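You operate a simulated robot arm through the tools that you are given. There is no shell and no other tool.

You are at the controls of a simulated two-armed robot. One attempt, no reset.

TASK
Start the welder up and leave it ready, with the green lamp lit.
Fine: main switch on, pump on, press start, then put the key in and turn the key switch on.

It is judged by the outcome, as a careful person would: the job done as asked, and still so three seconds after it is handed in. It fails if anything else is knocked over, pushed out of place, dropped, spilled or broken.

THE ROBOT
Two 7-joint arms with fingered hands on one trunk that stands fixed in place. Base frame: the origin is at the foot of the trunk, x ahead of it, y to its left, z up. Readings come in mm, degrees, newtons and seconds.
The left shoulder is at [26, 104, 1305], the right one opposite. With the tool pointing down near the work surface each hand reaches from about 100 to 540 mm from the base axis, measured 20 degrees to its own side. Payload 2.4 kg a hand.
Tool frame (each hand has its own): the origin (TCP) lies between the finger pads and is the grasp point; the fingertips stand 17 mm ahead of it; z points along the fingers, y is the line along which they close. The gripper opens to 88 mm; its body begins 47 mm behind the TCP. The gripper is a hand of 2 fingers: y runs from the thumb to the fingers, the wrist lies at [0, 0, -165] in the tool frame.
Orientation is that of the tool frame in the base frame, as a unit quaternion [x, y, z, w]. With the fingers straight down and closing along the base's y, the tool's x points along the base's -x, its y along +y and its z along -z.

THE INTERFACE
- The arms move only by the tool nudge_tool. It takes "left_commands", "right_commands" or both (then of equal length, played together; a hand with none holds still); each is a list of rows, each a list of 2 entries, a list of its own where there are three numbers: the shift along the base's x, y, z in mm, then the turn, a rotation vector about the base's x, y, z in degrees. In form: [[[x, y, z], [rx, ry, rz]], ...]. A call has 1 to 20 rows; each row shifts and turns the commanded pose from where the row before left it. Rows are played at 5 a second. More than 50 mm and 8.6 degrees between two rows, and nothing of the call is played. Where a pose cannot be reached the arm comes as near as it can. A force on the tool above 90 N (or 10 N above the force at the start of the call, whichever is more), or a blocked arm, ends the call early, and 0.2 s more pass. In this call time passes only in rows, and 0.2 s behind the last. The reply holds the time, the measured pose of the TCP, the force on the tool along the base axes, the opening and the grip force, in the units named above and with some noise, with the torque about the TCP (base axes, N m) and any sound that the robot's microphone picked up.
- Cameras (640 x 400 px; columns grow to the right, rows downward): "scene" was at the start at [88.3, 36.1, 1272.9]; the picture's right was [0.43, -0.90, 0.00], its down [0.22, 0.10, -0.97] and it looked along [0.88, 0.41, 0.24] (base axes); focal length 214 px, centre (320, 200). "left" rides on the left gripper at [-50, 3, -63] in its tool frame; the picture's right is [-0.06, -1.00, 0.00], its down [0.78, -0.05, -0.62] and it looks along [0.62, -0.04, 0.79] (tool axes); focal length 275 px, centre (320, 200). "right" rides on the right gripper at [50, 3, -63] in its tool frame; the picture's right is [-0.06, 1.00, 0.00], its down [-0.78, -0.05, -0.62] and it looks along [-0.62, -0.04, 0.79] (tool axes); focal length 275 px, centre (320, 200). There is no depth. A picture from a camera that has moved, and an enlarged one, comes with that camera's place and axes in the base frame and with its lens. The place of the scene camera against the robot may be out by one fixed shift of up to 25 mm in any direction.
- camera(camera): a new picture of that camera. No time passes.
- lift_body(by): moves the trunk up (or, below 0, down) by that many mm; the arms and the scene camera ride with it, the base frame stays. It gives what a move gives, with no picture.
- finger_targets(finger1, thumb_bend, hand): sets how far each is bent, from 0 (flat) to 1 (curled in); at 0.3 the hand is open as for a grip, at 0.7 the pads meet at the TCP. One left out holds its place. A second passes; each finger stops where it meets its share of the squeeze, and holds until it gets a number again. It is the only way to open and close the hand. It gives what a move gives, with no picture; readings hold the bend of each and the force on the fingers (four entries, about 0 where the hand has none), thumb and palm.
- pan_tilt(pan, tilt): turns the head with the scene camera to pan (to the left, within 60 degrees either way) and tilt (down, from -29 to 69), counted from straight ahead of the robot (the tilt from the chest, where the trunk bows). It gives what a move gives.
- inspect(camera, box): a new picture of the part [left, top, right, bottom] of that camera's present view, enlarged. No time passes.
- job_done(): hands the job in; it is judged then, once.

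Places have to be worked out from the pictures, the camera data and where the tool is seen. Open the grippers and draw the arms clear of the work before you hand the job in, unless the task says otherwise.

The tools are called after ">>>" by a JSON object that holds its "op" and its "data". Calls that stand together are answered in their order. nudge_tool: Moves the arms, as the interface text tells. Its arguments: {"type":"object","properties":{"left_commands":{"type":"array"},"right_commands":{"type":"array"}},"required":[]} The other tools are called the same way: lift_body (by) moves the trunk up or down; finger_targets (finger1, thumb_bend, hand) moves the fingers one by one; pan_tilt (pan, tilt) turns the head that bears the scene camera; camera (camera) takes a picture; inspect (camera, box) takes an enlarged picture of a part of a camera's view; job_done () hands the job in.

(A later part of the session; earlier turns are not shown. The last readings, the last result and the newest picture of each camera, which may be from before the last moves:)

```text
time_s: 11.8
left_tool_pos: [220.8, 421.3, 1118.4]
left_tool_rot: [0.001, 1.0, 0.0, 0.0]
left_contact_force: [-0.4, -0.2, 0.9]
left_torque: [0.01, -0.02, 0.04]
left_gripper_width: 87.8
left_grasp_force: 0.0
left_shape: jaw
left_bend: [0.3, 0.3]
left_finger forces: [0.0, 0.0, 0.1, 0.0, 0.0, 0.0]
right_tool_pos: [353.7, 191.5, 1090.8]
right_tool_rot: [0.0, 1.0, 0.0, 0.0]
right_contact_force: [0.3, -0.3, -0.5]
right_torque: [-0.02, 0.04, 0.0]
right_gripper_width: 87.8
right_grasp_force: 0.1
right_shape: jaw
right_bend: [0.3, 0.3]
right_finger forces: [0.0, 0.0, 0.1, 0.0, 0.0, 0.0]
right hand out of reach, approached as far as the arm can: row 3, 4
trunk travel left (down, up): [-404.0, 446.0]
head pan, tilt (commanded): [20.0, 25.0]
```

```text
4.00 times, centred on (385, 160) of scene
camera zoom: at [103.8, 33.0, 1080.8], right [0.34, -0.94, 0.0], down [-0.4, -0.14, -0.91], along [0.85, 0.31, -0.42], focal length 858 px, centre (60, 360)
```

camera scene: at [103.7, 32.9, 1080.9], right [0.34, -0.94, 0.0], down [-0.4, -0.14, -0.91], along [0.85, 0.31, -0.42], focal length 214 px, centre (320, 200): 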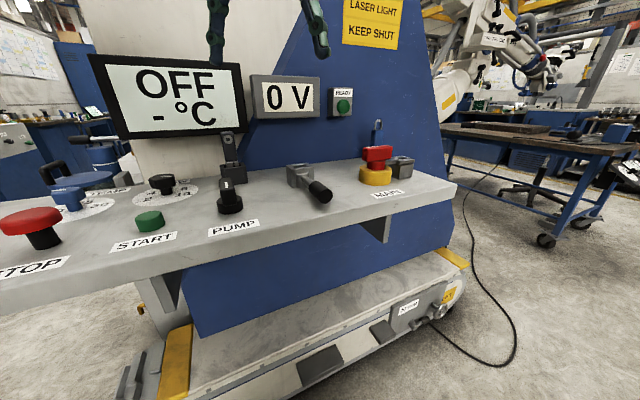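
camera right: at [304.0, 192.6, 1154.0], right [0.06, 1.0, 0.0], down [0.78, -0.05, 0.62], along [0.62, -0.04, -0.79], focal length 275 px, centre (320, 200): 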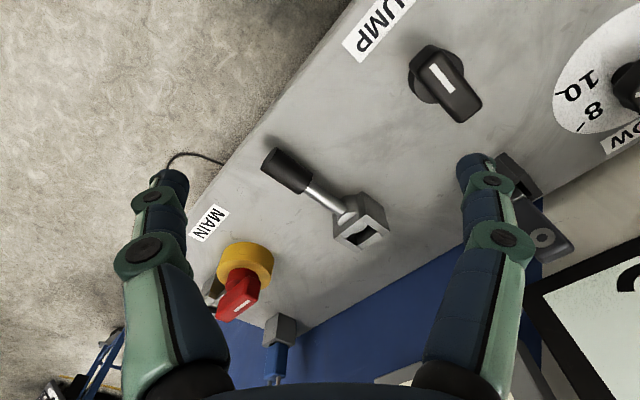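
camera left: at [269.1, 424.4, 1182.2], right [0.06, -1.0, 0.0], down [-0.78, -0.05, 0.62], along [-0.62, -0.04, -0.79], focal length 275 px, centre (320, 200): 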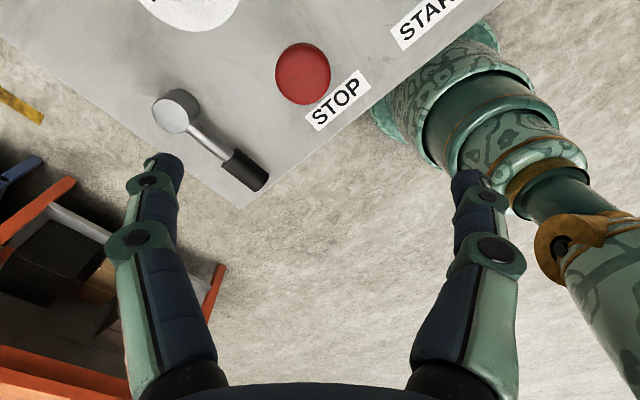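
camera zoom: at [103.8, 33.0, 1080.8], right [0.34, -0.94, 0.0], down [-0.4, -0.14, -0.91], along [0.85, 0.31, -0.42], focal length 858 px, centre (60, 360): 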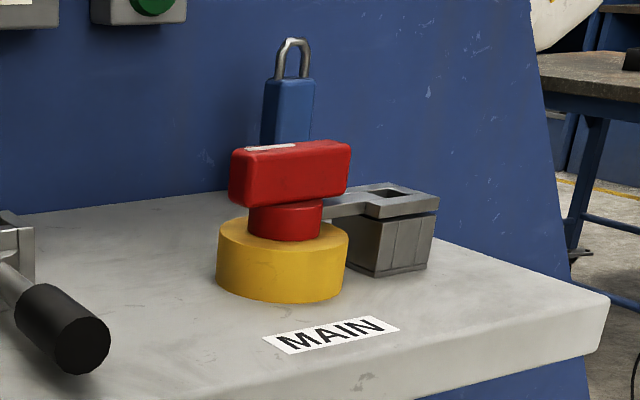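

My reading now: the middle device is a vertical-axis lever (like the left one) with an open metal socket on its hub, of the same size as the dark key holder, so it is the key switch that takes the key. The left arm's camera faces down when the tool is tilted forward, so I'll work with the left arm; I first take the right hand well away to its own side.

>>> {"op": "nudge_tool", "data": {"right_commands": [[[-15, -42, 9], [0, 0, 0]], [[-15, -42, 9], [0, 0, 0]], [[-15, -42, 9], [0, 0, 0]], [[-15, -42, 9], [0, 0, 0]], [[-15, -42, 9], [0, 0, 0]], [[-15, -42, 9], [0, 0, 0]], [[-15, -42, 9], [0, 0, 0]]]}}

>>> {"op": "pan_tilt", "data": {"pan": 30, "tilt": 30}}

>>> {"op": "camera", "data": {"camera": "right"}}

>>> {"op": "camera", "data": {"camera": "scene"}}

```text
time_s: 13.3
left_tool_pos: [219.2, 421.7, 1117.5]
left_tool_rot: [0.0, 1.0, 0.0, 0.0]
left_contact_force: [-0.3, 0.1, 1.1]
left_torque: [0.02, 0.0, 0.0]
left_gripper_width: 88.0
left_grasp_force: 0.1
left_shape: jaw
left_bend: [0.3, 0.3]
left_finger forces: [0.0, 0.0, 0.0, 0.0, 0.0, 0.0]
right_tool_pos: [248.5, -103.9, 1153.1]
right_tool_rot: [0.0, 1.0, 0.0, 0.0]
right_contact_force: [-0.1, -0.1, -0.3]
right_torque: [0.0, 0.01, 0.02]
right_gripper_width: 88.0
right_grasp_force: 0.0
right_shape: jaw
right_bend: [0.3, 0.3]
right_finger forces: [0.0, 0.0, 0.0, 0.0, 0.0, 0.0]
trunk travel left (down, up): [-404.0, 446.0]
head pan, tilt (commanded): [20.0, 25.0]
```

```text
time_s: 14.1
left_tool_pos: [219.3, 421.7, 1118.7]
left_tool_rot: [0.0, 1.0, -0.001, 0.0]
left_contact_force: [-0.9, 2.0, 0.5]
left_torque: [0.0, 0.0, 0.0]
left_gripper_width: 87.9
left_grasp_force: 0.0
left_shape: jaw
left_bend: [0.3, 0.3]
left_finger forces: [0.1, 0.1, 0.1, 0.0, 0.0, 0.0]
right_tool_pos: [248.8, -103.2, 1154.8]
right_tool_rot: [0.0, 1.0, 0.0, 0.0]
right_contact_force: [-1.2, 0.9, 0.2]
right_torque: [-0.01, 0.01, 0.0]
right_gripper_width: 87.9
right_grasp_force: 0.1
right_shape: jaw
right_bend: [0.3, 0.3]
right_finger forces: [0.1, 0.1, 0.1, 0.0, 0.0, 0.1]
trunk travel left (down, up): [-404.0, 446.0]
head pan, tilt (commanded): [30.0, 30.0]
```

```text
taken
camera right: at [199.0, -101.4, 1216.8], right [0.06, 1.0, 0.0], down [0.78, -0.05, 0.62], along [0.62, -0.04, -0.79], focal length 275 px, centre (320, 200)
```

right: 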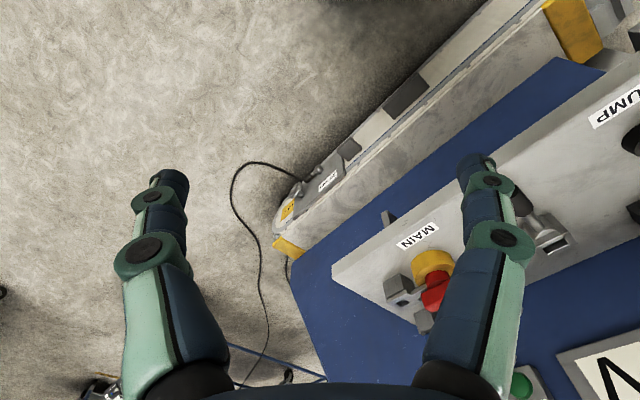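

```text
taken
camera scene: at [95.5, 46.5, 1072.8], right [0.5, -0.87, 0.0], down [-0.43, -0.25, -0.87], along [0.75, 0.43, -0.5], focal length 214 px, centre (320, 200)
```

scene: 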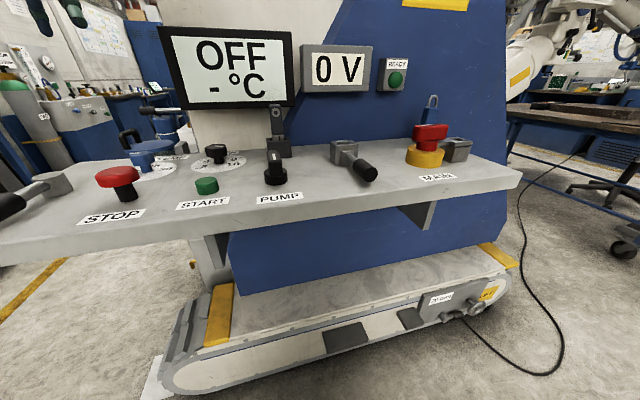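

The right hand is clear. Now I swing the left hand at safe height toward the middle-right of the panel while tilting its fingers forward 45°, to test reach and get its camera looking down.

>>> {"op": "nudge_tool", "data": {"left_commands": [[[22, -27, 0], [0, -5.6, 0]], [[22, -27, 0], [0, -5.6, 0]], [[22, -27, 0], [0, -5.6, 0]], [[22, -27, 0], [0, -5.6, 0]], [[22, -27, 0], [0, -5.6, 0]], [[22, -27, 0], [0, -5.6, 0]], [[22, -27, 0], [0, -5.6, 0]], [[22, -27, 0], [0, -5.6, 0]], [[0, 0, 0], [0, 0, 0]]]}}

>>> {"op": "camera", "data": {"camera": "left"}}

>>> {"op": "camera", "data": {"camera": "scene"}}

```text
time_s: 16.1
left_tool_pos: [396.9, 205.0, 1119.4]
left_tool_rot: [-0.001, 0.924, 0.0, 0.382]
left_contact_force: [0.6, -0.4, 0.5]
left_torque: [-0.04, 0.03, -0.01]
left_gripper_width: 88.0
left_grasp_force: 0.1
left_shape: jaw
left_bend: [0.3, 0.3]
left_finger forces: [0.0, 0.0, 0.0, 0.1, 0.0, 0.0]
right_tool_pos: [248.7, -103.5, 1153.4]
right_tool_rot: [0.0, 1.0, 0.001, -0.001]
right_contact_force: [-0.1, -0.4, 0.1]
right_torque: [-0.04, 0.01, 0.02]
right_gripper_width: 88.0
right_grasp_force: 0.0
right_shape: jaw
right_bend: [0.3, 0.3]
right_finger forces: [0.0, 0.0, 0.1, 0.1, 0.0, 0.1]
trunk travel left (down, up): [-404.0, 446.0]
head pan, tilt (commanded): [30.0, 30.0]
```

```text
taken
camera left: at [386.4, 208.5, 1198.9], right [0.04, -1.0, 0.04], down [-0.99, -0.05, -0.11], along [0.12, -0.04, -0.99], focal length 275 px, centre (320, 200)
```

left: 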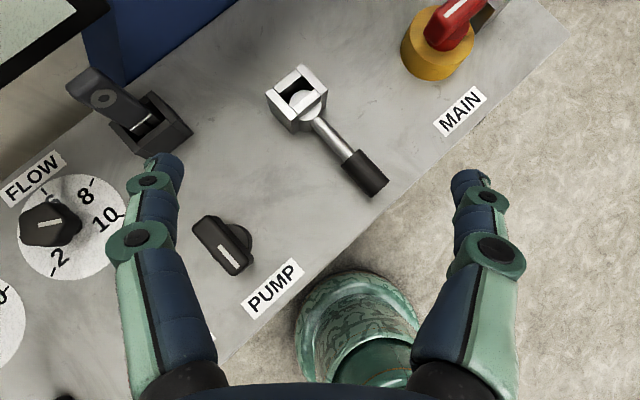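

```text
taken
camera scene: at [95.6, 46.5, 1072.8], right [0.5, -0.87, 0.0], down [-0.43, -0.25, -0.87], along [0.75, 0.43, -0.5], focal length 214 px, centre (320, 200)
```

scene: 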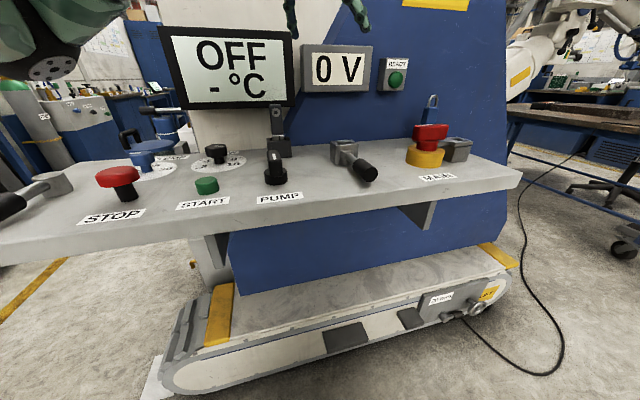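

The left arm reaches here well and its camera gives a plan view of the panel. I enlarge each control in this view to fix positions and orientations.

>>> {"op": "inspect", "data": {"camera": "left", "box": [240, 40, 400, 200]}}

>>> {"op": "inspect", "data": {"camera": "left", "box": [60, 50, 220, 170]}}

>>> {"op": "inspect", "data": {"camera": "left", "box": [380, 0, 520, 140]}}

>>> {"op": "inspect", "data": {"camera": "left", "box": [170, 190, 310, 320]}}

```text
2.50 times, centred on (320, 120) of left
camera zoom: at [386.4, 208.5, 1198.9], right [0.04, -1.0, 0.04], down [-0.99, -0.05, -0.11], along [0.12, -0.04, -0.99], focal length 688 px, centre (320, 400)
```

zoom: 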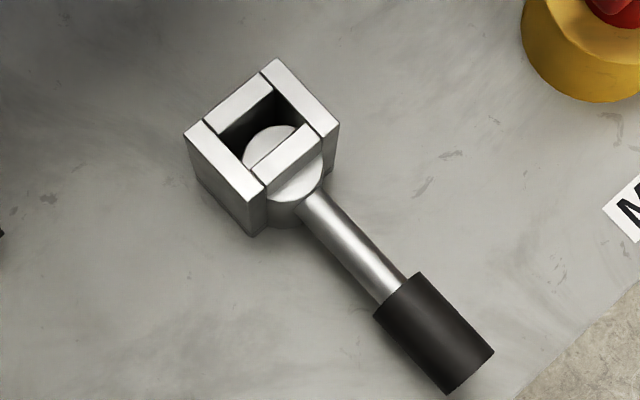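

```text
3.33 times, centred on (140, 110) of left
camera zoom: at [386.4, 208.5, 1198.9], right [0.04, -1.0, 0.04], down [-0.99, -0.05, -0.11], along [0.12, -0.04, -0.99], focal length 918 px, centre (920, 500)
```

zoom: 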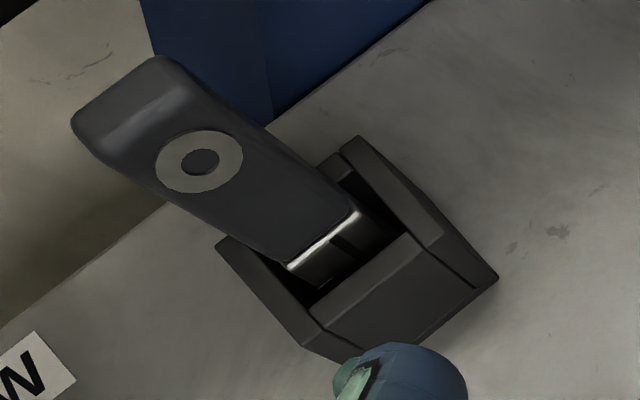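

```text
2.86 times, centred on (450, 70) of left
camera zoom: at [386.4, 208.5, 1198.9], right [0.04, -1.0, 0.04], down [-0.99, -0.05, -0.11], along [0.12, -0.04, -0.99], focal length 786 px, centre (-51, 571)
```

zoom: 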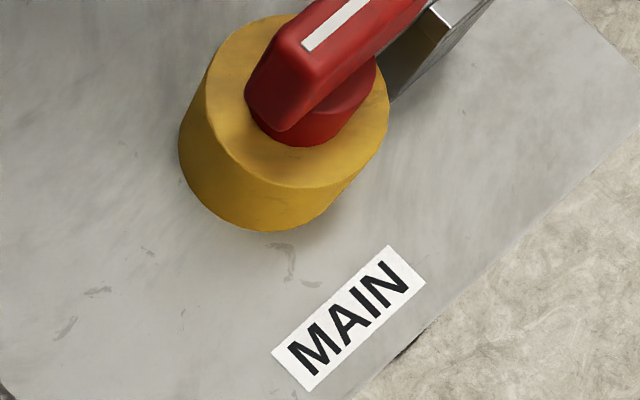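

```text
3.08 times, centred on (240, 255) of left
camera zoom: at [386.4, 208.5, 1198.9], right [0.04, -1.0, 0.04], down [-0.99, -0.05, -0.11], along [0.12, -0.04, -0.99], focal length 847 px, centre (566, 31)
```

zoom: 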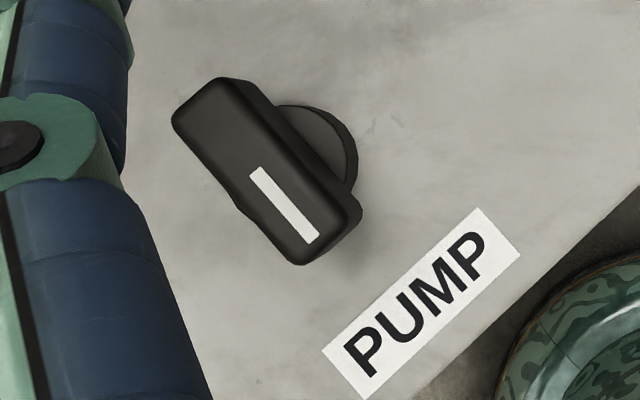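

The plan view confirms it: the middle device is a socket on a vertical hub with a lever, i.e. the key switch at about [524, 225], and the key (flat, wide along the panel) stands in the dark holder. MAIN's axis is near [607, 70] with its pointer to the panel's left; I move the left hand closer to measure MAIN properly.

>>> {"op": "nudge_tool", "data": {"left_commands": [[[23, -26, -12], [0, 0, 0]], [[23, -26, -12], [0, 0, 0]], [[23, -26, -12], [0, 0, 0]], [[23, -27, -12], [0, 0, 0]], [[0, 0, 0], [0, 0, 0]]]}}

>>> {"op": "camera", "data": {"camera": "left"}}

>>> {"op": "inspect", "data": {"camera": "left", "box": [200, 0, 460, 180]}}

>>> {"op": "camera", "data": {"camera": "scene"}}

```text
time_s: 17.3
left_tool_pos: [486.8, 101.0, 1069.8]
left_tool_rot: [-0.001, 0.925, 0.002, 0.381]
left_contact_force: [-0.6, 0.1, 0.3]
left_torque: [-0.02, -0.01, 0.05]
left_gripper_width: 88.1
left_grasp_force: 0.1
left_shape: jaw
left_bend: [0.3, 0.3]
left_finger forces: [0.1, 0.0, 0.0, 0.0, 0.1, 0.0]
right_tool_pos: [248.4, -103.4, 1153.5]
right_tool_rot: [0.0, 1.0, 0.0, 0.0]
right_contact_force: [-0.3, 0.4, 0.5]
right_torque: [0.03, -0.01, -0.01]
right_gripper_width: 87.8
right_grasp_force: 0.1
right_shape: jaw
right_bend: [0.3, 0.3]
right_finger forces: [0.0, 0.0, 0.1, 0.0, 0.1, 0.0]
trunk travel left (down, up): [-404.0, 446.0]
head pan, tilt (commanded): [30.0, 30.0]
```

```text
taken
camera left: at [478.0, 103.2, 1150.5], right [0.04, -1.0, 0.04], down [-0.99, -0.05, -0.11], along [0.12, -0.04, -0.99], focal length 275 px, centre (320, 200)
```

left: 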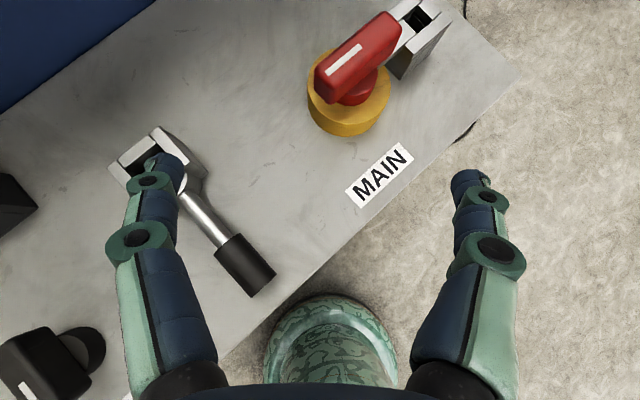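

```text
2.22 times, centred on (330, 90) of left
camera zoom: at [478.0, 103.2, 1150.5], right [0.04, -1.0, 0.04], down [-0.99, -0.05, -0.11], along [0.12, -0.04, -0.99], focal length 612 px, centre (298, 444)
```

zoom: 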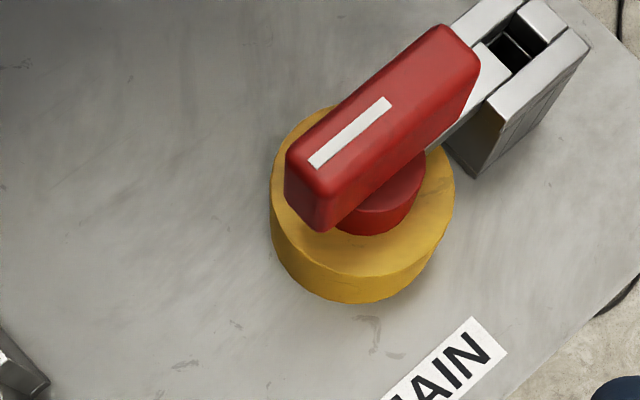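

```text
taken
camera scene: at [95.6, 46.5, 1072.8], right [0.5, -0.87, 0.0], down [-0.43, -0.25, -0.87], along [0.75, 0.43, -0.5], focal length 214 px, centre (320, 200)
```

scene: 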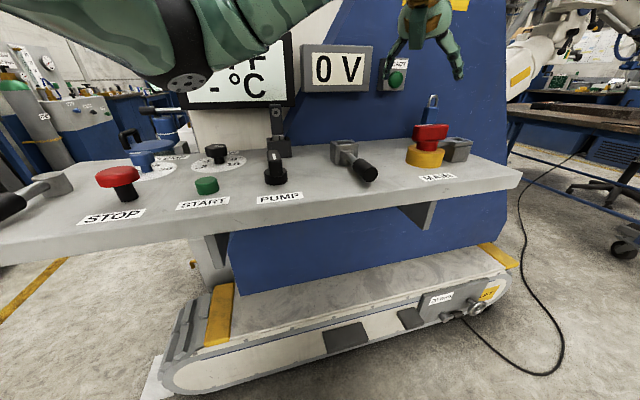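

Two views agree: MAIN's axis is at about [607, 73.5], the red handle spans ±31 mm along the panel at z ≈ 948–971, 17 mm thick. I close the left fingers to make a pushing tip and check the reach above MAIN at a safe height.

>>> {"op": "finger_targets", "data": {"hand": "left", "finger1": 0.7, "thumb_bend": 0.7}}

>>> {"op": "nudge_tool", "data": {"left_commands": [[[27, 2, -7], [0, 0, 0]], [[27, 2, -7], [0, 0, 0]], [[27, 2, -7], [0, 0, 0]], [[27, 2, -7], [0, 0, 0]], [[0, 0, 0], [0, 0, 0]]]}}

>>> {"op": "camera", "data": {"camera": "left"}}

```text
time_s: 18.3
left_tool_pos: [487.6, 101.0, 1071.9]
left_tool_rot: [0.0, 0.924, 0.0, 0.381]
left_contact_force: [0.4, 0.0, -1.0]
left_torque: [-0.01, -0.02, -0.04]
left_gripper_width: 0.0
left_grasp_force: 0.1
left_shape: fingers
left_bend: [0.7, 0.7]
left_finger forces: [0.1, 0.0, 0.0, 0.0, 0.0, 0.1]
right_tool_pos: [247.8, -104.5, 1152.7]
right_tool_rot: [0.0, 1.0, 0.001, 0.0]
right_contact_force: [-0.5, 0.6, -0.8]
right_torque: [0.04, -0.01, 0.03]
right_gripper_width: 88.0
right_grasp_force: 0.0
right_shape: jaw
right_bend: [0.3, 0.3]
right_finger forces: [0.0, 0.0, 0.1, 0.1, 0.1, 0.0]
trunk travel left (down, up): [-404.0, 446.0]
head pan, tilt (commanded): [30.0, 30.0]
```

```text
time_s: 19.5
left_tool_pos: [596.7, 107.8, 1042.2]
left_tool_rot: [0.0, 0.925, 0.0, 0.381]
left_contact_force: [0.6, 0.5, 0.2]
left_torque: [0.0, 0.0, 0.0]
left_gripper_width: 0.1
left_grasp_force: 0.1
left_shape: fingers
left_bend: [0.7, 0.7]
left_finger forces: [0.0, 0.1, 0.0, 0.0, 0.0, 0.0]
right_tool_pos: [248.6, -102.6, 1152.7]
right_tool_rot: [0.0, 1.0, 0.0, 0.0]
right_contact_force: [-0.3, 0.1, 0.1]
right_torque: [0.02, -0.02, 0.01]
right_gripper_width: 88.0
right_grasp_force: 0.0
right_shape: jaw
right_bend: [0.3, 0.3]
right_finger forces: [0.0, 0.0, 0.0, 0.0, 0.0, 0.0]
trunk travel left (down, up): [-404.0, 446.0]
head pan, tilt (commanded): [30.0, 30.0]
```

```text
taken
camera left: at [586.9, 111.2, 1122.1], right [0.04, -1.0, 0.04], down [-0.99, -0.05, -0.11], along [0.12, -0.04, -0.99], focal length 275 px, centre (320, 200)
```

left: 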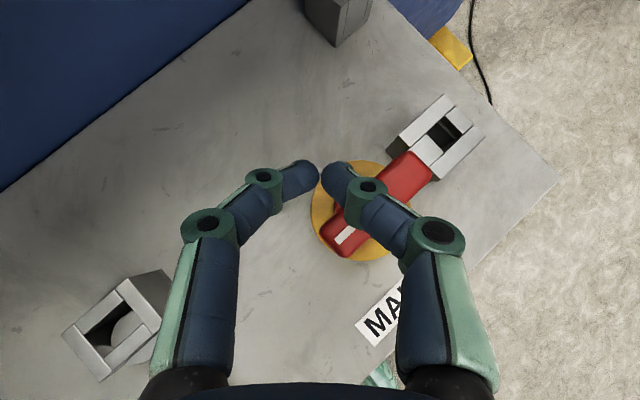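

The reach over MAIN is good, but the closed fingers form a blunt V. I reopen them so that the thumb is a straight rod, and come down in front of the handle's left end (thumb tip about [560, 63, 947]) to push it clockwise.

>>> {"op": "finger_targets", "data": {"hand": "left", "finger1": 0.3, "thumb_bend": 0.3}}

>>> {"op": "nudge_tool", "data": {"left_commands": [[[-25, 1, 0], [0, 0, 0]], [[-25, 1, -10], [0, 0, 0]], [[-10, 2, -20], [0, 0, 0]], [[3, 1, -20], [0, 0, 0]], [[6, 1, -20], [0, 0, 0]], [[0, 0, -10], [0, 0, 0]], [[0, 0, 0], [0, 0, 0]]]}}

>>> {"op": "camera", "data": {"camera": "left"}}

>>> {"op": "camera", "data": {"camera": "scene"}}

```text
time_s: 20.5
left_tool_pos: [596.6, 107.8, 1042.7]
left_tool_rot: [0.0, 0.924, 0.0, 0.382]
left_contact_force: [-0.1, 0.1, 0.7]
left_torque: [0.0, 0.01, 0.0]
left_gripper_width: 83.3
left_grasp_force: 0.2
left_shape: fingers
left_bend: [0.3, 0.3]
left_finger forces: [0.0, 0.0, 0.1, 0.1, 0.0, 0.0]
right_tool_pos: [248.2, -102.6, 1153.2]
right_tool_rot: [-0.001, 1.0, 0.001, 0.0]
right_contact_force: [-0.4, -0.8, -0.2]
right_torque: [0.0, -0.01, -0.01]
right_gripper_width: 87.9
right_grasp_force: 0.1
right_shape: jaw
right_bend: [0.3, 0.3]
right_finger forces: [0.1, 0.0, 0.0, 0.0, 0.1, 0.0]
trunk travel left (down, up): [-404.0, 446.0]
head pan, tilt (commanded): [30.0, 30.0]
```

```text
time_s: 22.1
left_tool_pos: [544.2, 114.3, 962.0]
left_tool_rot: [0.0, 0.925, 0.0, 0.381]
left_contact_force: [0.4, 0.3, 0.6]
left_torque: [0.03, 0.05, 0.03]
left_gripper_width: 83.8
left_grasp_force: 0.1
left_shape: fingers
left_bend: [0.3, 0.3]
left_finger forces: [0.1, 0.0, 0.1, 0.0, 0.0, 0.0]
right_tool_pos: [249.6, -103.3, 1153.3]
right_tool_rot: [0.0, 1.0, 0.0, 0.0]
right_contact_force: [-0.1, 0.5, -0.7]
right_torque: [0.02, -0.01, -0.02]
right_gripper_width: 87.9
right_grasp_force: 0.1
right_shape: jaw
right_bend: [0.3, 0.3]
right_finger forces: [0.0, 0.0, 0.0, 0.0, 0.1, 0.0]
trunk travel left (down, up): [-404.0, 446.0]
head pan, tilt (commanded): [30.0, 30.0]
```

```text
taken
camera left: at [534.7, 117.1, 1042.3], right [0.04, -1.0, 0.04], down [-0.99, -0.05, -0.11], along [0.12, -0.04, -0.99], focal length 275 px, centre (320, 200)
```

left: 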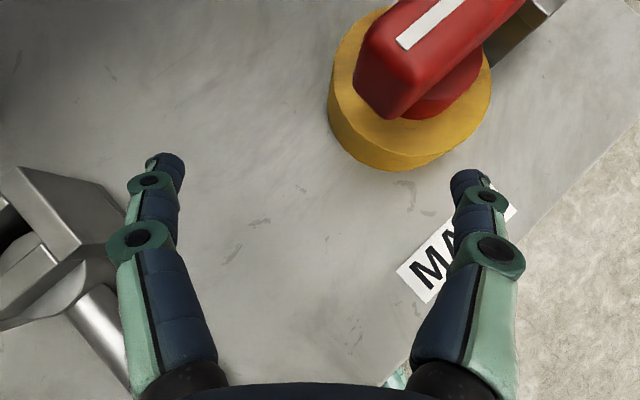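

```text
taken
camera scene: at [95.6, 46.5, 1072.8], right [0.5, -0.87, 0.0], down [-0.43, -0.25, -0.87], along [0.75, 0.43, -0.5], focal length 214 px, centre (320, 200)
```

scene: 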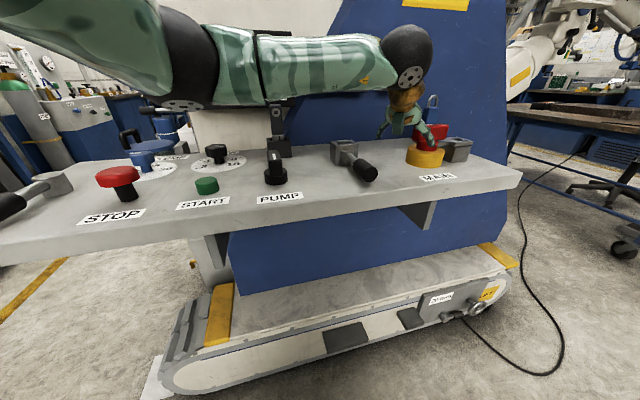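

The thumb tip sits at about [556, 63, 950], 28 mm short of the handle's near face. I push it forward along the arc that turns the handle's left end away (clockwise), first a third of the way, watching the force.

>>> {"op": "nudge_tool", "data": {"left_commands": [[[10, 6, 0], [0, 0, 0]], [[9, 5, 0], [0, 0, 0]], [[4, 3, 0], [0, 0, 0]], [[3, 4, 0], [0, 0, 0]], [[3, 5, 0], [0, 0, 0]], [[3, 5, 0], [0, 0, 0]], [[0, 0, 0], [0, 0, 0]]]}}

>>> {"op": "camera", "data": {"camera": "left"}}

>>> {"op": "inspect", "data": {"camera": "scene", "box": [300, 40, 500, 200]}}

```text
time_s: 23.7
left_tool_pos: [576.9, 142.8, 963.0]
left_tool_rot: [-0.001, 0.924, 0.001, 0.382]
left_contact_force: [-1.4, 0.0, -0.9]
left_torque: [0.02, 0.02, -0.09]
left_gripper_width: 85.7
left_grasp_force: 1.1
left_shape: fingers
left_bend: [0.3, 0.28]
left_finger forces: [0.0, 0.0, 0.0, 0.0, 1.7, 0.0]
right_tool_pos: [249.4, -102.6, 1153.7]
right_tool_rot: [0.0, 1.0, 0.001, 0.0]
right_contact_force: [-0.6, -0.8, 0.1]
right_torque: [0.0, -0.01, 0.01]
right_gripper_width: 88.1
right_grasp_force: 0.0
right_shape: jaw
right_bend: [0.3, 0.3]
right_finger forces: [0.0, 0.0, 0.1, 0.1, 0.1, 0.0]
trunk travel left (down, up): [-404.0, 446.0]
head pan, tilt (commanded): [30.0, 30.0]
```

```text
taken
camera left: at [567.0, 145.6, 1043.2], right [0.05, -1.0, 0.04], down [-0.99, -0.05, -0.11], along [0.12, -0.04, -0.99], focal length 275 px, centre (320, 200)
```

left: 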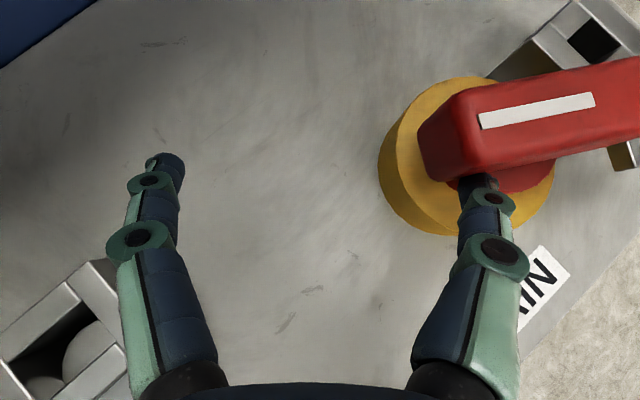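

```text
2.50 times, centred on (400, 120) of scene
camera zoom: at [95.3, 46.4, 1072.9], right [0.5, -0.87, 0.0], down [-0.43, -0.25, -0.87], along [0.75, 0.43, -0.5], focal length 536 px, centre (120, 400)
```

zoom: 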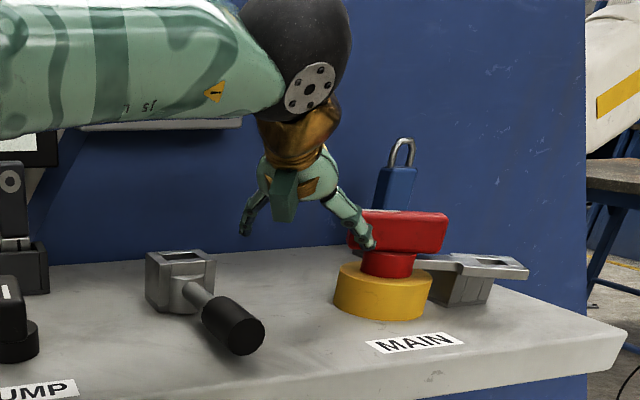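

MAIN turns clockwise freely (about 30° so far, thumb force under 2 N), and its hasp plate swings with it. I continue along the arc toward 90°.

>>> {"op": "nudge_tool", "data": {"left_commands": [[[3, 3, 0], [0, 0, 0]], [[3, 3, 0], [0, 0, 0]], [[3, 1.5, 0], [0, 0, 0]], [[4, 0.7, 0], [0, 0, 0]], [[4, 0.5, 0], [0, 0, 0]], [[4, 0, 0], [0, 0, 0]], [[0, 0, 0], [0, 0, 0]]]}}

>>> {"op": "camera", "data": {"camera": "left"}}

>>> {"op": "inspect", "data": {"camera": "scene", "box": [300, 40, 500, 200]}}

```text
time_s: 25.3
left_tool_pos: [597.4, 151.1, 961.8]
left_tool_rot: [0.0, 0.924, 0.0, 0.381]
left_contact_force: [-0.4, -0.5, 0.2]
left_torque: [0.02, -0.01, -0.02]
left_gripper_width: 83.7
left_grasp_force: 0.4
left_shape: fingers
left_bend: [0.3, 0.3]
left_finger forces: [0.1, 0.0, 0.0, 0.1, 0.4, 0.1]
right_tool_pos: [248.5, -102.3, 1154.0]
right_tool_rot: [-0.001, 1.0, 0.0, 0.0]
right_contact_force: [-0.6, -0.3, -0.2]
right_torque: [-0.01, -0.03, 0.0]
right_gripper_width: 87.9
right_grasp_force: 0.0
right_shape: jaw
right_bend: [0.3, 0.3]
right_finger forces: [0.0, 0.0, 0.0, 0.1, 0.0, 0.0]
trunk travel left (down, up): [-404.0, 446.0]
head pan, tilt (commanded): [30.0, 30.0]
```

```text
taken
camera left: at [587.9, 153.8, 1042.3], right [0.04, -1.0, 0.04], down [-0.99, -0.05, -0.11], along [0.12, -0.04, -0.99], focal length 275 px, centre (320, 200)
```

left: 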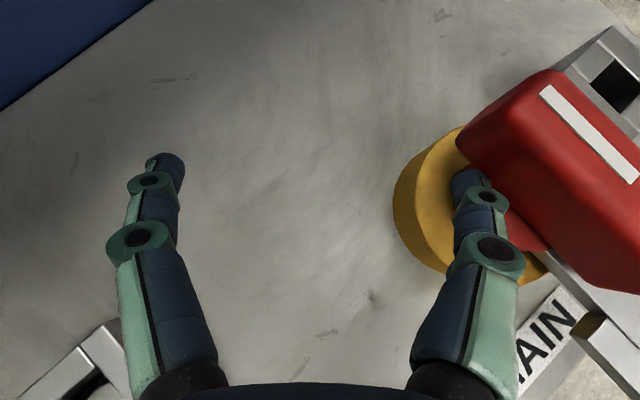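

```text
2.50 times, centred on (400, 120) of scene
camera zoom: at [95.6, 46.5, 1072.8], right [0.5, -0.87, 0.0], down [-0.43, -0.25, -0.87], along [0.75, 0.43, -0.5], focal length 536 px, centre (120, 400)
```

zoom: 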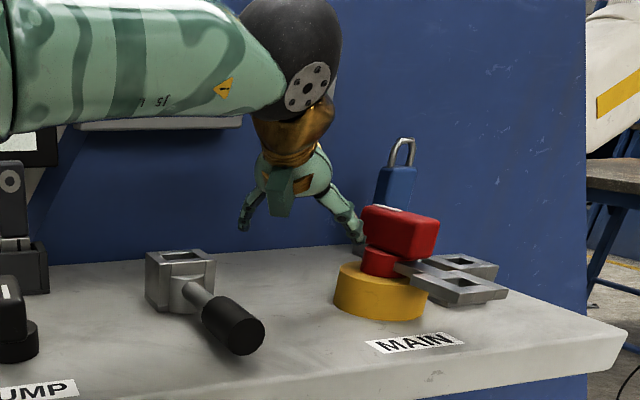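

The handle is now about 88° round with almost no load. I nudge a little further to find the end stop and then look at the displays.

>>> {"op": "nudge_tool", "data": {"left_commands": [[[3, -0.3, 0], [0, 0, 0]], [[3, -0.5, 0], [0, 0, 0]], [[0, 0, 0], [0, 0, 0]]]}}

>>> {"op": "camera", "data": {"camera": "left"}}

>>> {"op": "camera", "data": {"camera": "scene"}}

```text
time_s: 26.1
left_tool_pos: [601.6, 151.3, 962.6]
left_tool_rot: [0.0, 0.924, 0.0, 0.382]
left_contact_force: [-11.5, 5.1, -0.4]
left_torque: [0.09, 0.13, -0.48]
left_gripper_width: 79.3
left_grasp_force: 5.7
left_shape: fingers
left_bend: [0.3, 0.33]
left_finger forces: [0.0, 0.0, 0.1, 0.1, 12.4, 0.1]
right_tool_pos: [248.4, -101.5, 1154.6]
right_tool_rot: [-0.001, 1.0, -0.001, 0.0]
right_contact_force: [0.7, 0.3, 0.4]
right_torque: [-0.02, 0.01, 0.0]
right_gripper_width: 88.0
right_grasp_force: 0.0
right_shape: jaw
right_bend: [0.3, 0.3]
right_finger forces: [0.0, 0.0, 0.0, 0.0, 0.1, 0.1]
trunk travel left (down, up): [-404.0, 446.0]
head pan, tilt (commanded): [30.0, 30.0]
```

```text
taken
camera left: at [592.1, 154.3, 1043.0], right [0.04, -1.0, 0.04], down [-0.99, -0.05, -0.11], along [0.12, -0.04, -0.99], focal length 275 px, centre (320, 200)
```

left: 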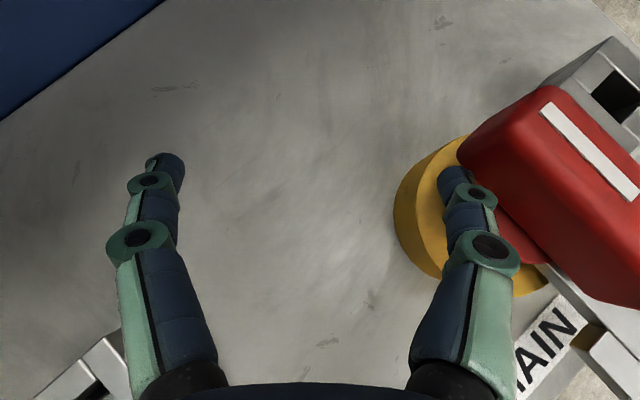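

```text
taken
camera scene: at [94.2, 47.3, 1072.9], right [0.5, -0.87, 0.0], down [-0.43, -0.25, -0.87], along [0.75, 0.43, -0.5], focal length 214 px, centre (320, 200)
```

scene: 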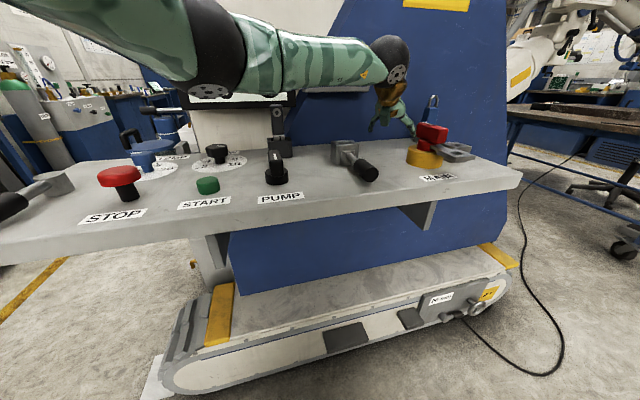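

A firm stop at 12 N: MAIN has reached its end. I back the thumb away from the handle sideways, lift clear and check the displays.

>>> {"op": "nudge_tool", "data": {"left_commands": [[[-7, 7, 0], [0, 0, 0]], [[-12, 12, 0], [0, 0, 0]], [[-15, 10, 20], [0, 0, 0]], [[-20, 5, 30], [0, 0, 0]], [[-25, 5, 35], [0, 0, 0]], [[-30, 10, 30], [0, 0, 0]], [[-30, 10, 20], [0, 0, 0]], [[-30, 10, 10], [0, 0, 0]]]}}

>>> {"op": "camera", "data": {"camera": "left"}}

>>> {"op": "camera", "data": {"camera": "scene"}}

>>> {"op": "camera", "data": {"camera": "right"}}

```text
time_s: 27.9
left_tool_pos: [432.2, 219.4, 1109.6]
left_tool_rot: [0.0, 0.924, 0.0, 0.382]
left_contact_force: [0.2, -0.1, -0.6]
left_torque: [-0.01, -0.06, -0.01]
left_gripper_width: 83.6
left_grasp_force: 0.0
left_shape: fingers
left_bend: [0.3, 0.3]
left_finger forces: [0.1, 0.0, 0.0, 0.0, 0.0, 0.0]
right_tool_pos: [249.6, -103.6, 1152.8]
right_tool_rot: [0.0, 1.0, 0.001, 0.001]
right_contact_force: [-0.1, 0.7, 0.2]
right_torque: [0.0, 0.02, 0.0]
right_gripper_width: 87.5
right_grasp_force: 0.1
right_shape: jaw
right_bend: [0.3, 0.3]
right_finger forces: [0.0, 0.0, 0.1, 0.0, 0.1, 0.1]
trunk travel left (down, up): [-404.0, 446.0]
head pan, tilt (commanded): [30.0, 30.0]
```

```text
taken
camera left: at [424.3, 222.3, 1189.1], right [0.04, -1.0, 0.04], down [-0.99, -0.05, -0.11], along [0.12, -0.04, -0.99], focal length 275 px, centre (320, 200)
```

left: 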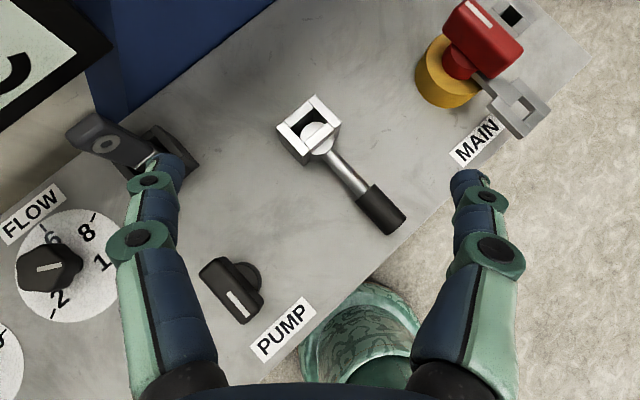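

```text
taken
camera scene: at [95.4, 46.6, 1072.8], right [0.5, -0.87, 0.0], down [-0.43, -0.25, -0.87], along [0.75, 0.43, -0.5], focal length 214 px, centre (320, 200)
```

scene: 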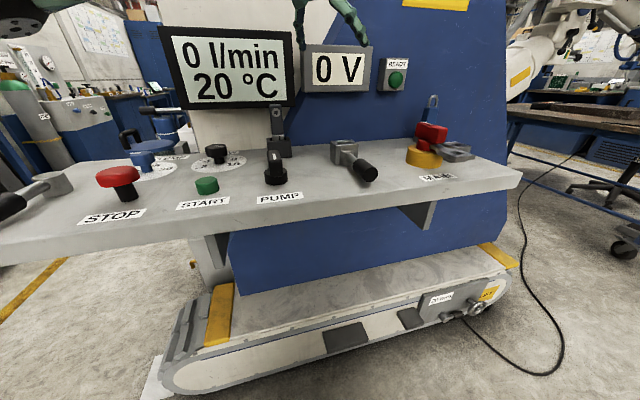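

```text
taken
camera right: at [198.8, -101.6, 1216.9], right [0.06, 1.0, 0.0], down [0.78, -0.05, 0.62], along [0.62, -0.04, -0.79], focal length 275 px, centre (320, 200)
```

right: 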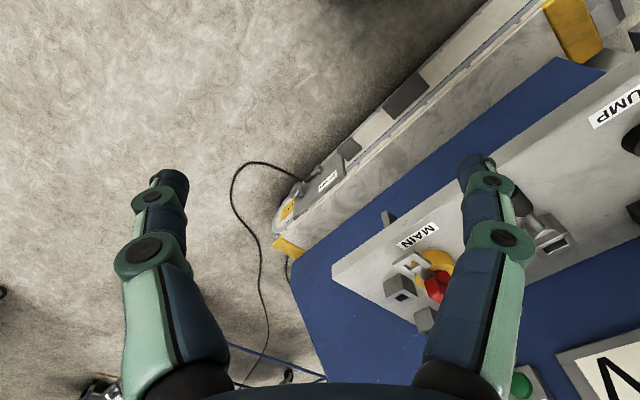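

MAIN is on: the display now reads "0 l/min, 20 °C". Next is PUMP, with pointer now toward the front; I move the left hand above it to measure the knob.

>>> {"op": "nudge_tool", "data": {"left_commands": [[[-25, 20, -5], [0, 0, 0]], [[-25, 20, -5], [0, 0, 0]], [[-25, 20, -5], [0, 0, 0]], [[0, 0, 0], [0, 0, 0]]]}}

>>> {"op": "camera", "data": {"camera": "left"}}

>>> {"op": "inspect", "data": {"camera": "left", "box": [230, 120, 390, 240]}}

```text
time_s: 28.9
left_tool_pos: [359.6, 279.5, 1092.7]
left_tool_rot: [-0.001, 0.925, 0.0, 0.381]
left_contact_force: [0.9, -0.1, -0.1]
left_torque: [0.02, 0.0, 0.01]
left_gripper_width: 83.3
left_grasp_force: 0.1
left_shape: fingers
left_bend: [0.3, 0.3]
left_finger forces: [0.1, 0.1, 0.1, 0.0, 0.1, 0.0]
right_tool_pos: [247.9, -102.6, 1153.1]
right_tool_rot: [0.0, 1.0, -0.001, 0.0]
right_contact_force: [0.6, -0.8, -0.3]
right_torque: [0.0, 0.05, 0.02]
right_gripper_width: 87.9
right_grasp_force: 0.0
right_shape: jaw
right_bend: [0.3, 0.3]
right_finger forces: [0.1, 0.0, 0.0, 0.0, 0.0, 0.1]
trunk travel left (down, up): [-404.0, 446.0]
head pan, tilt (commanded): [30.0, 30.0]
```

```text
taken
camera left: at [349.8, 282.4, 1172.8], right [0.04, -1.0, 0.04], down [-0.99, -0.05, -0.11], along [0.12, -0.04, -0.99], focal length 275 px, centre (320, 200)
```

left: 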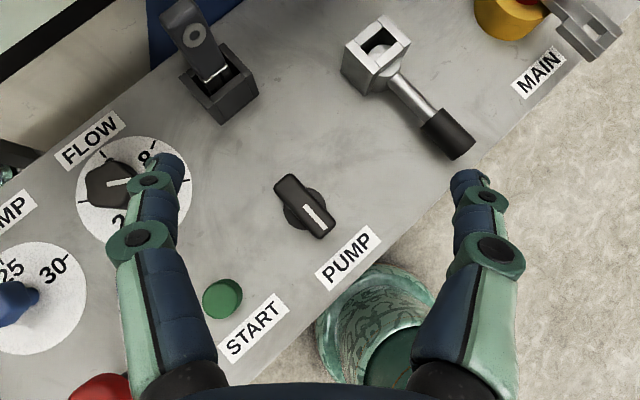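

```text
3.33 times, centred on (310, 180) of left
camera zoom: at [349.8, 282.4, 1172.8], right [0.04, -1.0, 0.04], down [-0.99, -0.05, -0.11], along [0.12, -0.04, -0.99], focal length 918 px, centre (353, 267)
```

zoom: 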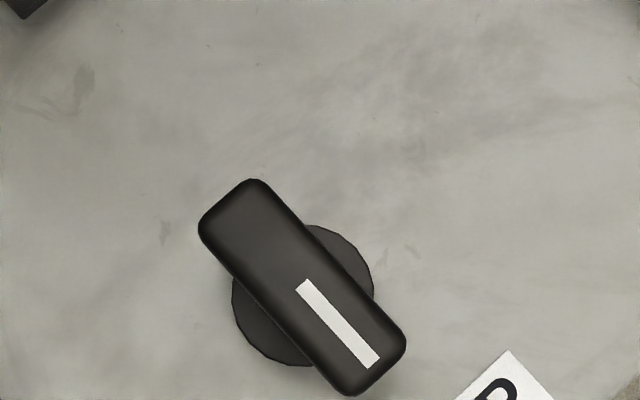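

PUMP's axis is at about [372.5, 286], handle 58 × 18 mm along the panel's depth, top near z 930. I bring the left tool upright, yaw it 44° so that the fingers straddle the handle's thickness, and stop above it.

>>> {"op": "nudge_tool", "data": {"left_commands": [[[2, 1, 0], [0, 7.5, 0]], [[2, 1, 0], [0, 7.5, 0]], [[2, 1, 0], [0, 7.5, 0]], [[2, 1, 0], [0, 7.5, 0]], [[2, 1, 0], [0, 7.5, 0]], [[2.5, 1.5, 0], [0, 7.5, 0]], [[0, 0, -10], [0, 0, 7.4]], [[0, 0, -10], [0, 0, 7.4]], [[0, 0, -10], [0, 0, 7.4]], [[0, 0, -10], [0, 0, 7.4]], [[0, 0, -10], [0, 0, 7.4]], [[0, 0, -10], [0, 0, 7]], [[0, 0, 0], [0, 0, 0]]]}}

>>> {"op": "camera", "data": {"camera": "left"}}

>>> {"op": "camera", "data": {"camera": "scene"}}

```text
time_s: 31.7
left_tool_pos: [372.8, 286.1, 1031.4]
left_tool_rot: [-0.376, 0.927, -0.001, -0.002]
left_contact_force: [0.5, -0.6, 0.7]
left_torque: [0.02, 0.02, 0.02]
left_gripper_width: 83.3
left_grasp_force: 0.0
left_shape: fingers
left_bend: [0.3, 0.3]
left_finger forces: [0.1, 0.0, 0.0, 0.1, 0.1, 0.0]
right_tool_pos: [248.6, -103.0, 1153.8]
right_tool_rot: [0.0, 1.0, -0.001, -0.001]
right_contact_force: [-0.5, -0.3, -0.1]
right_torque: [-0.03, 0.02, 0.01]
right_gripper_width: 88.2
right_grasp_force: 0.1
right_shape: jaw
right_bend: [0.3, 0.3]
right_finger forces: [0.1, 0.1, 0.0, 0.0, 0.1, 0.0]
trunk travel left (down, up): [-404.0, 446.0]
head pan, tilt (commanded): [30.0, 30.0]
```

```text
taken
camera left: at [405.6, 322.2, 1095.4], right [0.74, -0.67, 0.0], down [-0.53, -0.58, 0.62], along [-0.42, -0.46, -0.78], focal length 275 px, centre (320, 200)
```

left: 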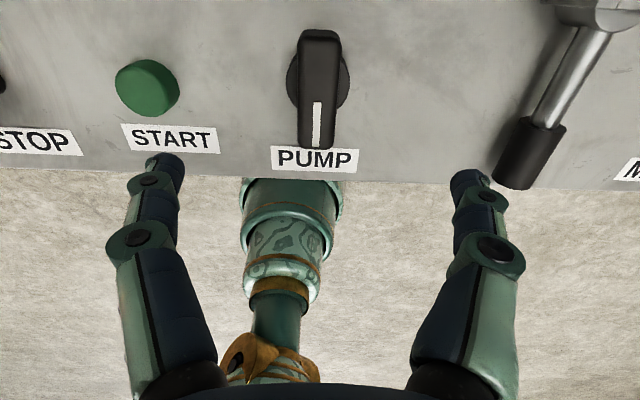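

```text
taken
camera scene: at [95.6, 46.6, 1072.8], right [0.5, -0.87, 0.0], down [-0.43, -0.25, -0.87], along [0.75, 0.43, -0.5], focal length 214 px, centre (320, 200)
```

scene: 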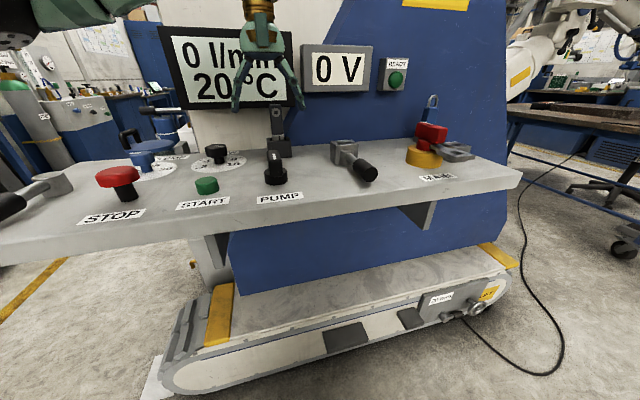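

The fingers straddle the PUMP handle squarely. I descend so the fingertips come to about z 912, just above the knob's base disc.

>>> {"op": "nudge_tool", "data": {"left_commands": [[[0, 0, -25], [0, 0, 0]], [[0, 0, -25], [0, 0, 0]], [[0, 0, -25], [0, 0, 0]], [[0, 0, -12], [0, 0, 0]], [[0, 0, -10], [0, 0, 0]], [[0, 0, -5], [0, 0, 0]], [[0, 0, 0], [0, 0, 0]]]}}

>>> {"op": "camera", "data": {"camera": "left"}}

>>> {"op": "inspect", "data": {"camera": "scene", "box": [180, 80, 340, 220]}}

```text
time_s: 33.3
left_tool_pos: [372.6, 286.3, 930.6]
left_tool_rot: [-0.373, 0.928, 0.0, -0.001]
left_contact_force: [0.0, 0.1, 0.0]
left_torque: [0.0, -0.03, 0.02]
left_gripper_width: 83.6
left_grasp_force: 0.1
left_shape: fingers
left_bend: [0.3, 0.3]
left_finger forces: [0.0, 0.1, 0.0, 0.0, 0.0, 0.0]
right_tool_pos: [250.3, -103.8, 1153.4]
right_tool_rot: [0.0, 1.0, 0.0, 0.0]
right_contact_force: [0.0, 0.1, 1.0]
right_torque: [-0.01, -0.01, 0.0]
right_gripper_width: 88.0
right_grasp_force: 0.0
right_shape: jaw
right_bend: [0.3, 0.3]
right_finger forces: [0.1, 0.1, 0.1, 0.0, 0.0, 0.1]
trunk travel left (down, up): [-404.0, 446.0]
head pan, tilt (commanded): [30.0, 30.0]
```

```text
taken
camera left: at [405.6, 323.0, 993.7], right [0.74, -0.67, 0.0], down [-0.53, -0.58, 0.62], along [-0.42, -0.46, -0.78], focal length 275 px, centre (320, 200)
```

left: 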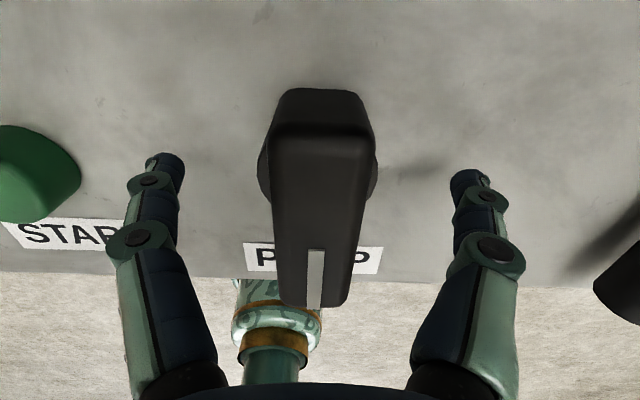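

```text
2.86 times, centred on (260, 150) of scene
camera zoom: at [95.6, 46.6, 1072.8], right [0.5, -0.87, 0.0], down [-0.43, -0.25, -0.87], along [0.75, 0.43, -0.5], focal length 613 px, centre (491, 343)
```

zoom: 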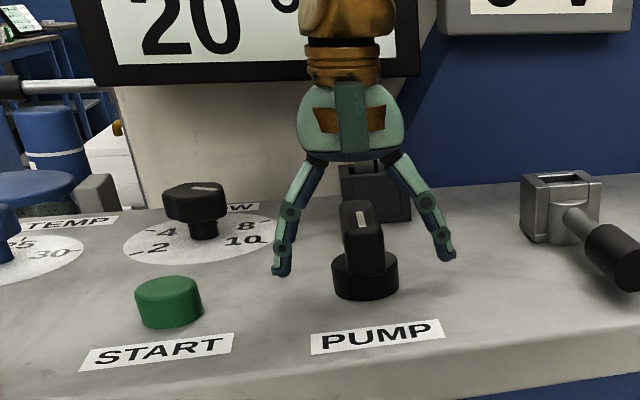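

From these views the handle top is nearer z 948, so my fingertips are about level with the disc. I raise 8 mm so they clear the disc, then close gently on the handle.

>>> {"op": "nudge_tool", "data": {"left_commands": [[[0, 0, 8], [0, 0, 0]], [[0, 0, 0], [0, 0, 0]]]}}

>>> {"op": "finger_targets", "data": {"hand": "left", "finger1": 0.66, "thumb_bend": 0.66}}

>>> {"op": "camera", "data": {"camera": "left"}}

>>> {"op": "inspect", "data": {"camera": "scene", "box": [180, 80, 340, 220]}}

```text
time_s: 33.9
left_tool_pos: [372.5, 285.5, 939.2]
left_tool_rot: [-0.374, 0.927, 0.0, -0.001]
left_contact_force: [0.7, 0.3, -0.4]
left_torque: [0.0, -0.03, 0.03]
left_gripper_width: 83.3
left_grasp_force: 0.0
left_shape: fingers
left_bend: [0.3, 0.3]
left_finger forces: [0.1, 0.1, 0.0, 0.0, 0.1, 0.1]
right_tool_pos: [249.4, -103.6, 1154.0]
right_tool_rot: [0.0, 1.0, 0.0, 0.0]
right_contact_force: [0.9, -0.1, -0.2]
right_torque: [-0.05, 0.01, -0.02]
right_gripper_width: 88.1
right_grasp_force: 0.1
right_shape: jaw
right_bend: [0.3, 0.3]
right_finger forces: [0.1, 0.0, 0.0, 0.0, 0.0, 0.0]
trunk travel left (down, up): [-404.0, 446.0]
head pan, tilt (commanded): [30.0, 30.0]
```

```text
time_s: 34.9
left_tool_pos: [372.7, 286.3, 939.3]
left_tool_rot: [-0.375, 0.927, 0.0, -0.001]
left_contact_force: [-0.3, 0.4, -0.7]
left_torque: [0.02, 0.02, 0.03]
left_gripper_width: 14.7
left_grasp_force: 2.1
left_shape: fingers
left_bend: [0.6, 0.64]
left_finger forces: [2.3, 0.1, 0.0, 0.1, 2.2, 0.0]
right_tool_pos: [250.1, -101.1, 1153.5]
right_tool_rot: [0.0, 1.0, 0.0, 0.0]
right_contact_force: [-0.4, -0.3, 0.1]
right_torque: [0.0, -0.01, 0.0]
right_gripper_width: 88.0
right_grasp_force: 0.0
right_shape: jaw
right_bend: [0.3, 0.3]
right_finger forces: [0.1, 0.0, 0.1, 0.0, 0.0, 0.1]
trunk travel left (down, up): [-404.0, 446.0]
head pan, tilt (commanded): [30.0, 30.0]
```

```text
taken
camera left: at [405.8, 322.8, 1001.8], right [0.74, -0.67, 0.0], down [-0.53, -0.58, 0.62], along [-0.42, -0.46, -0.78], focal length 275 px, centre (320, 200)
```

left: 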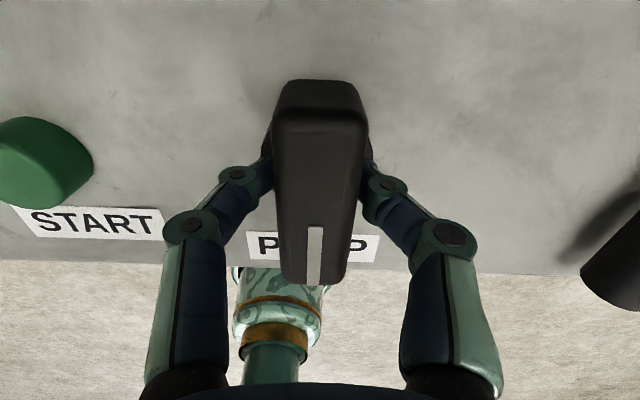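

```text
2.86 times, centred on (260, 150) of scene
camera zoom: at [95.6, 46.6, 1072.8], right [0.5, -0.87, 0.0], down [-0.43, -0.25, -0.87], along [0.75, 0.43, -0.5], focal length 613 px, centre (491, 343)
```

zoom: 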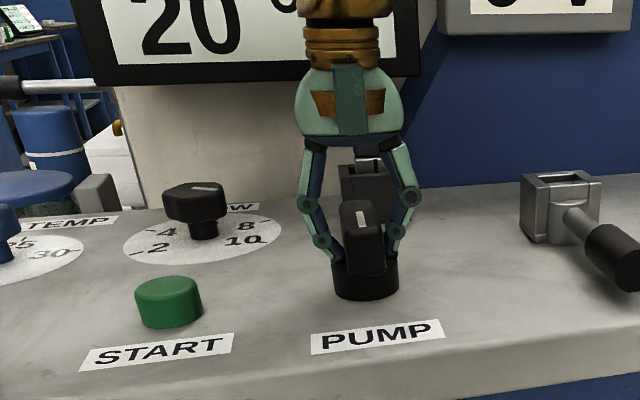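

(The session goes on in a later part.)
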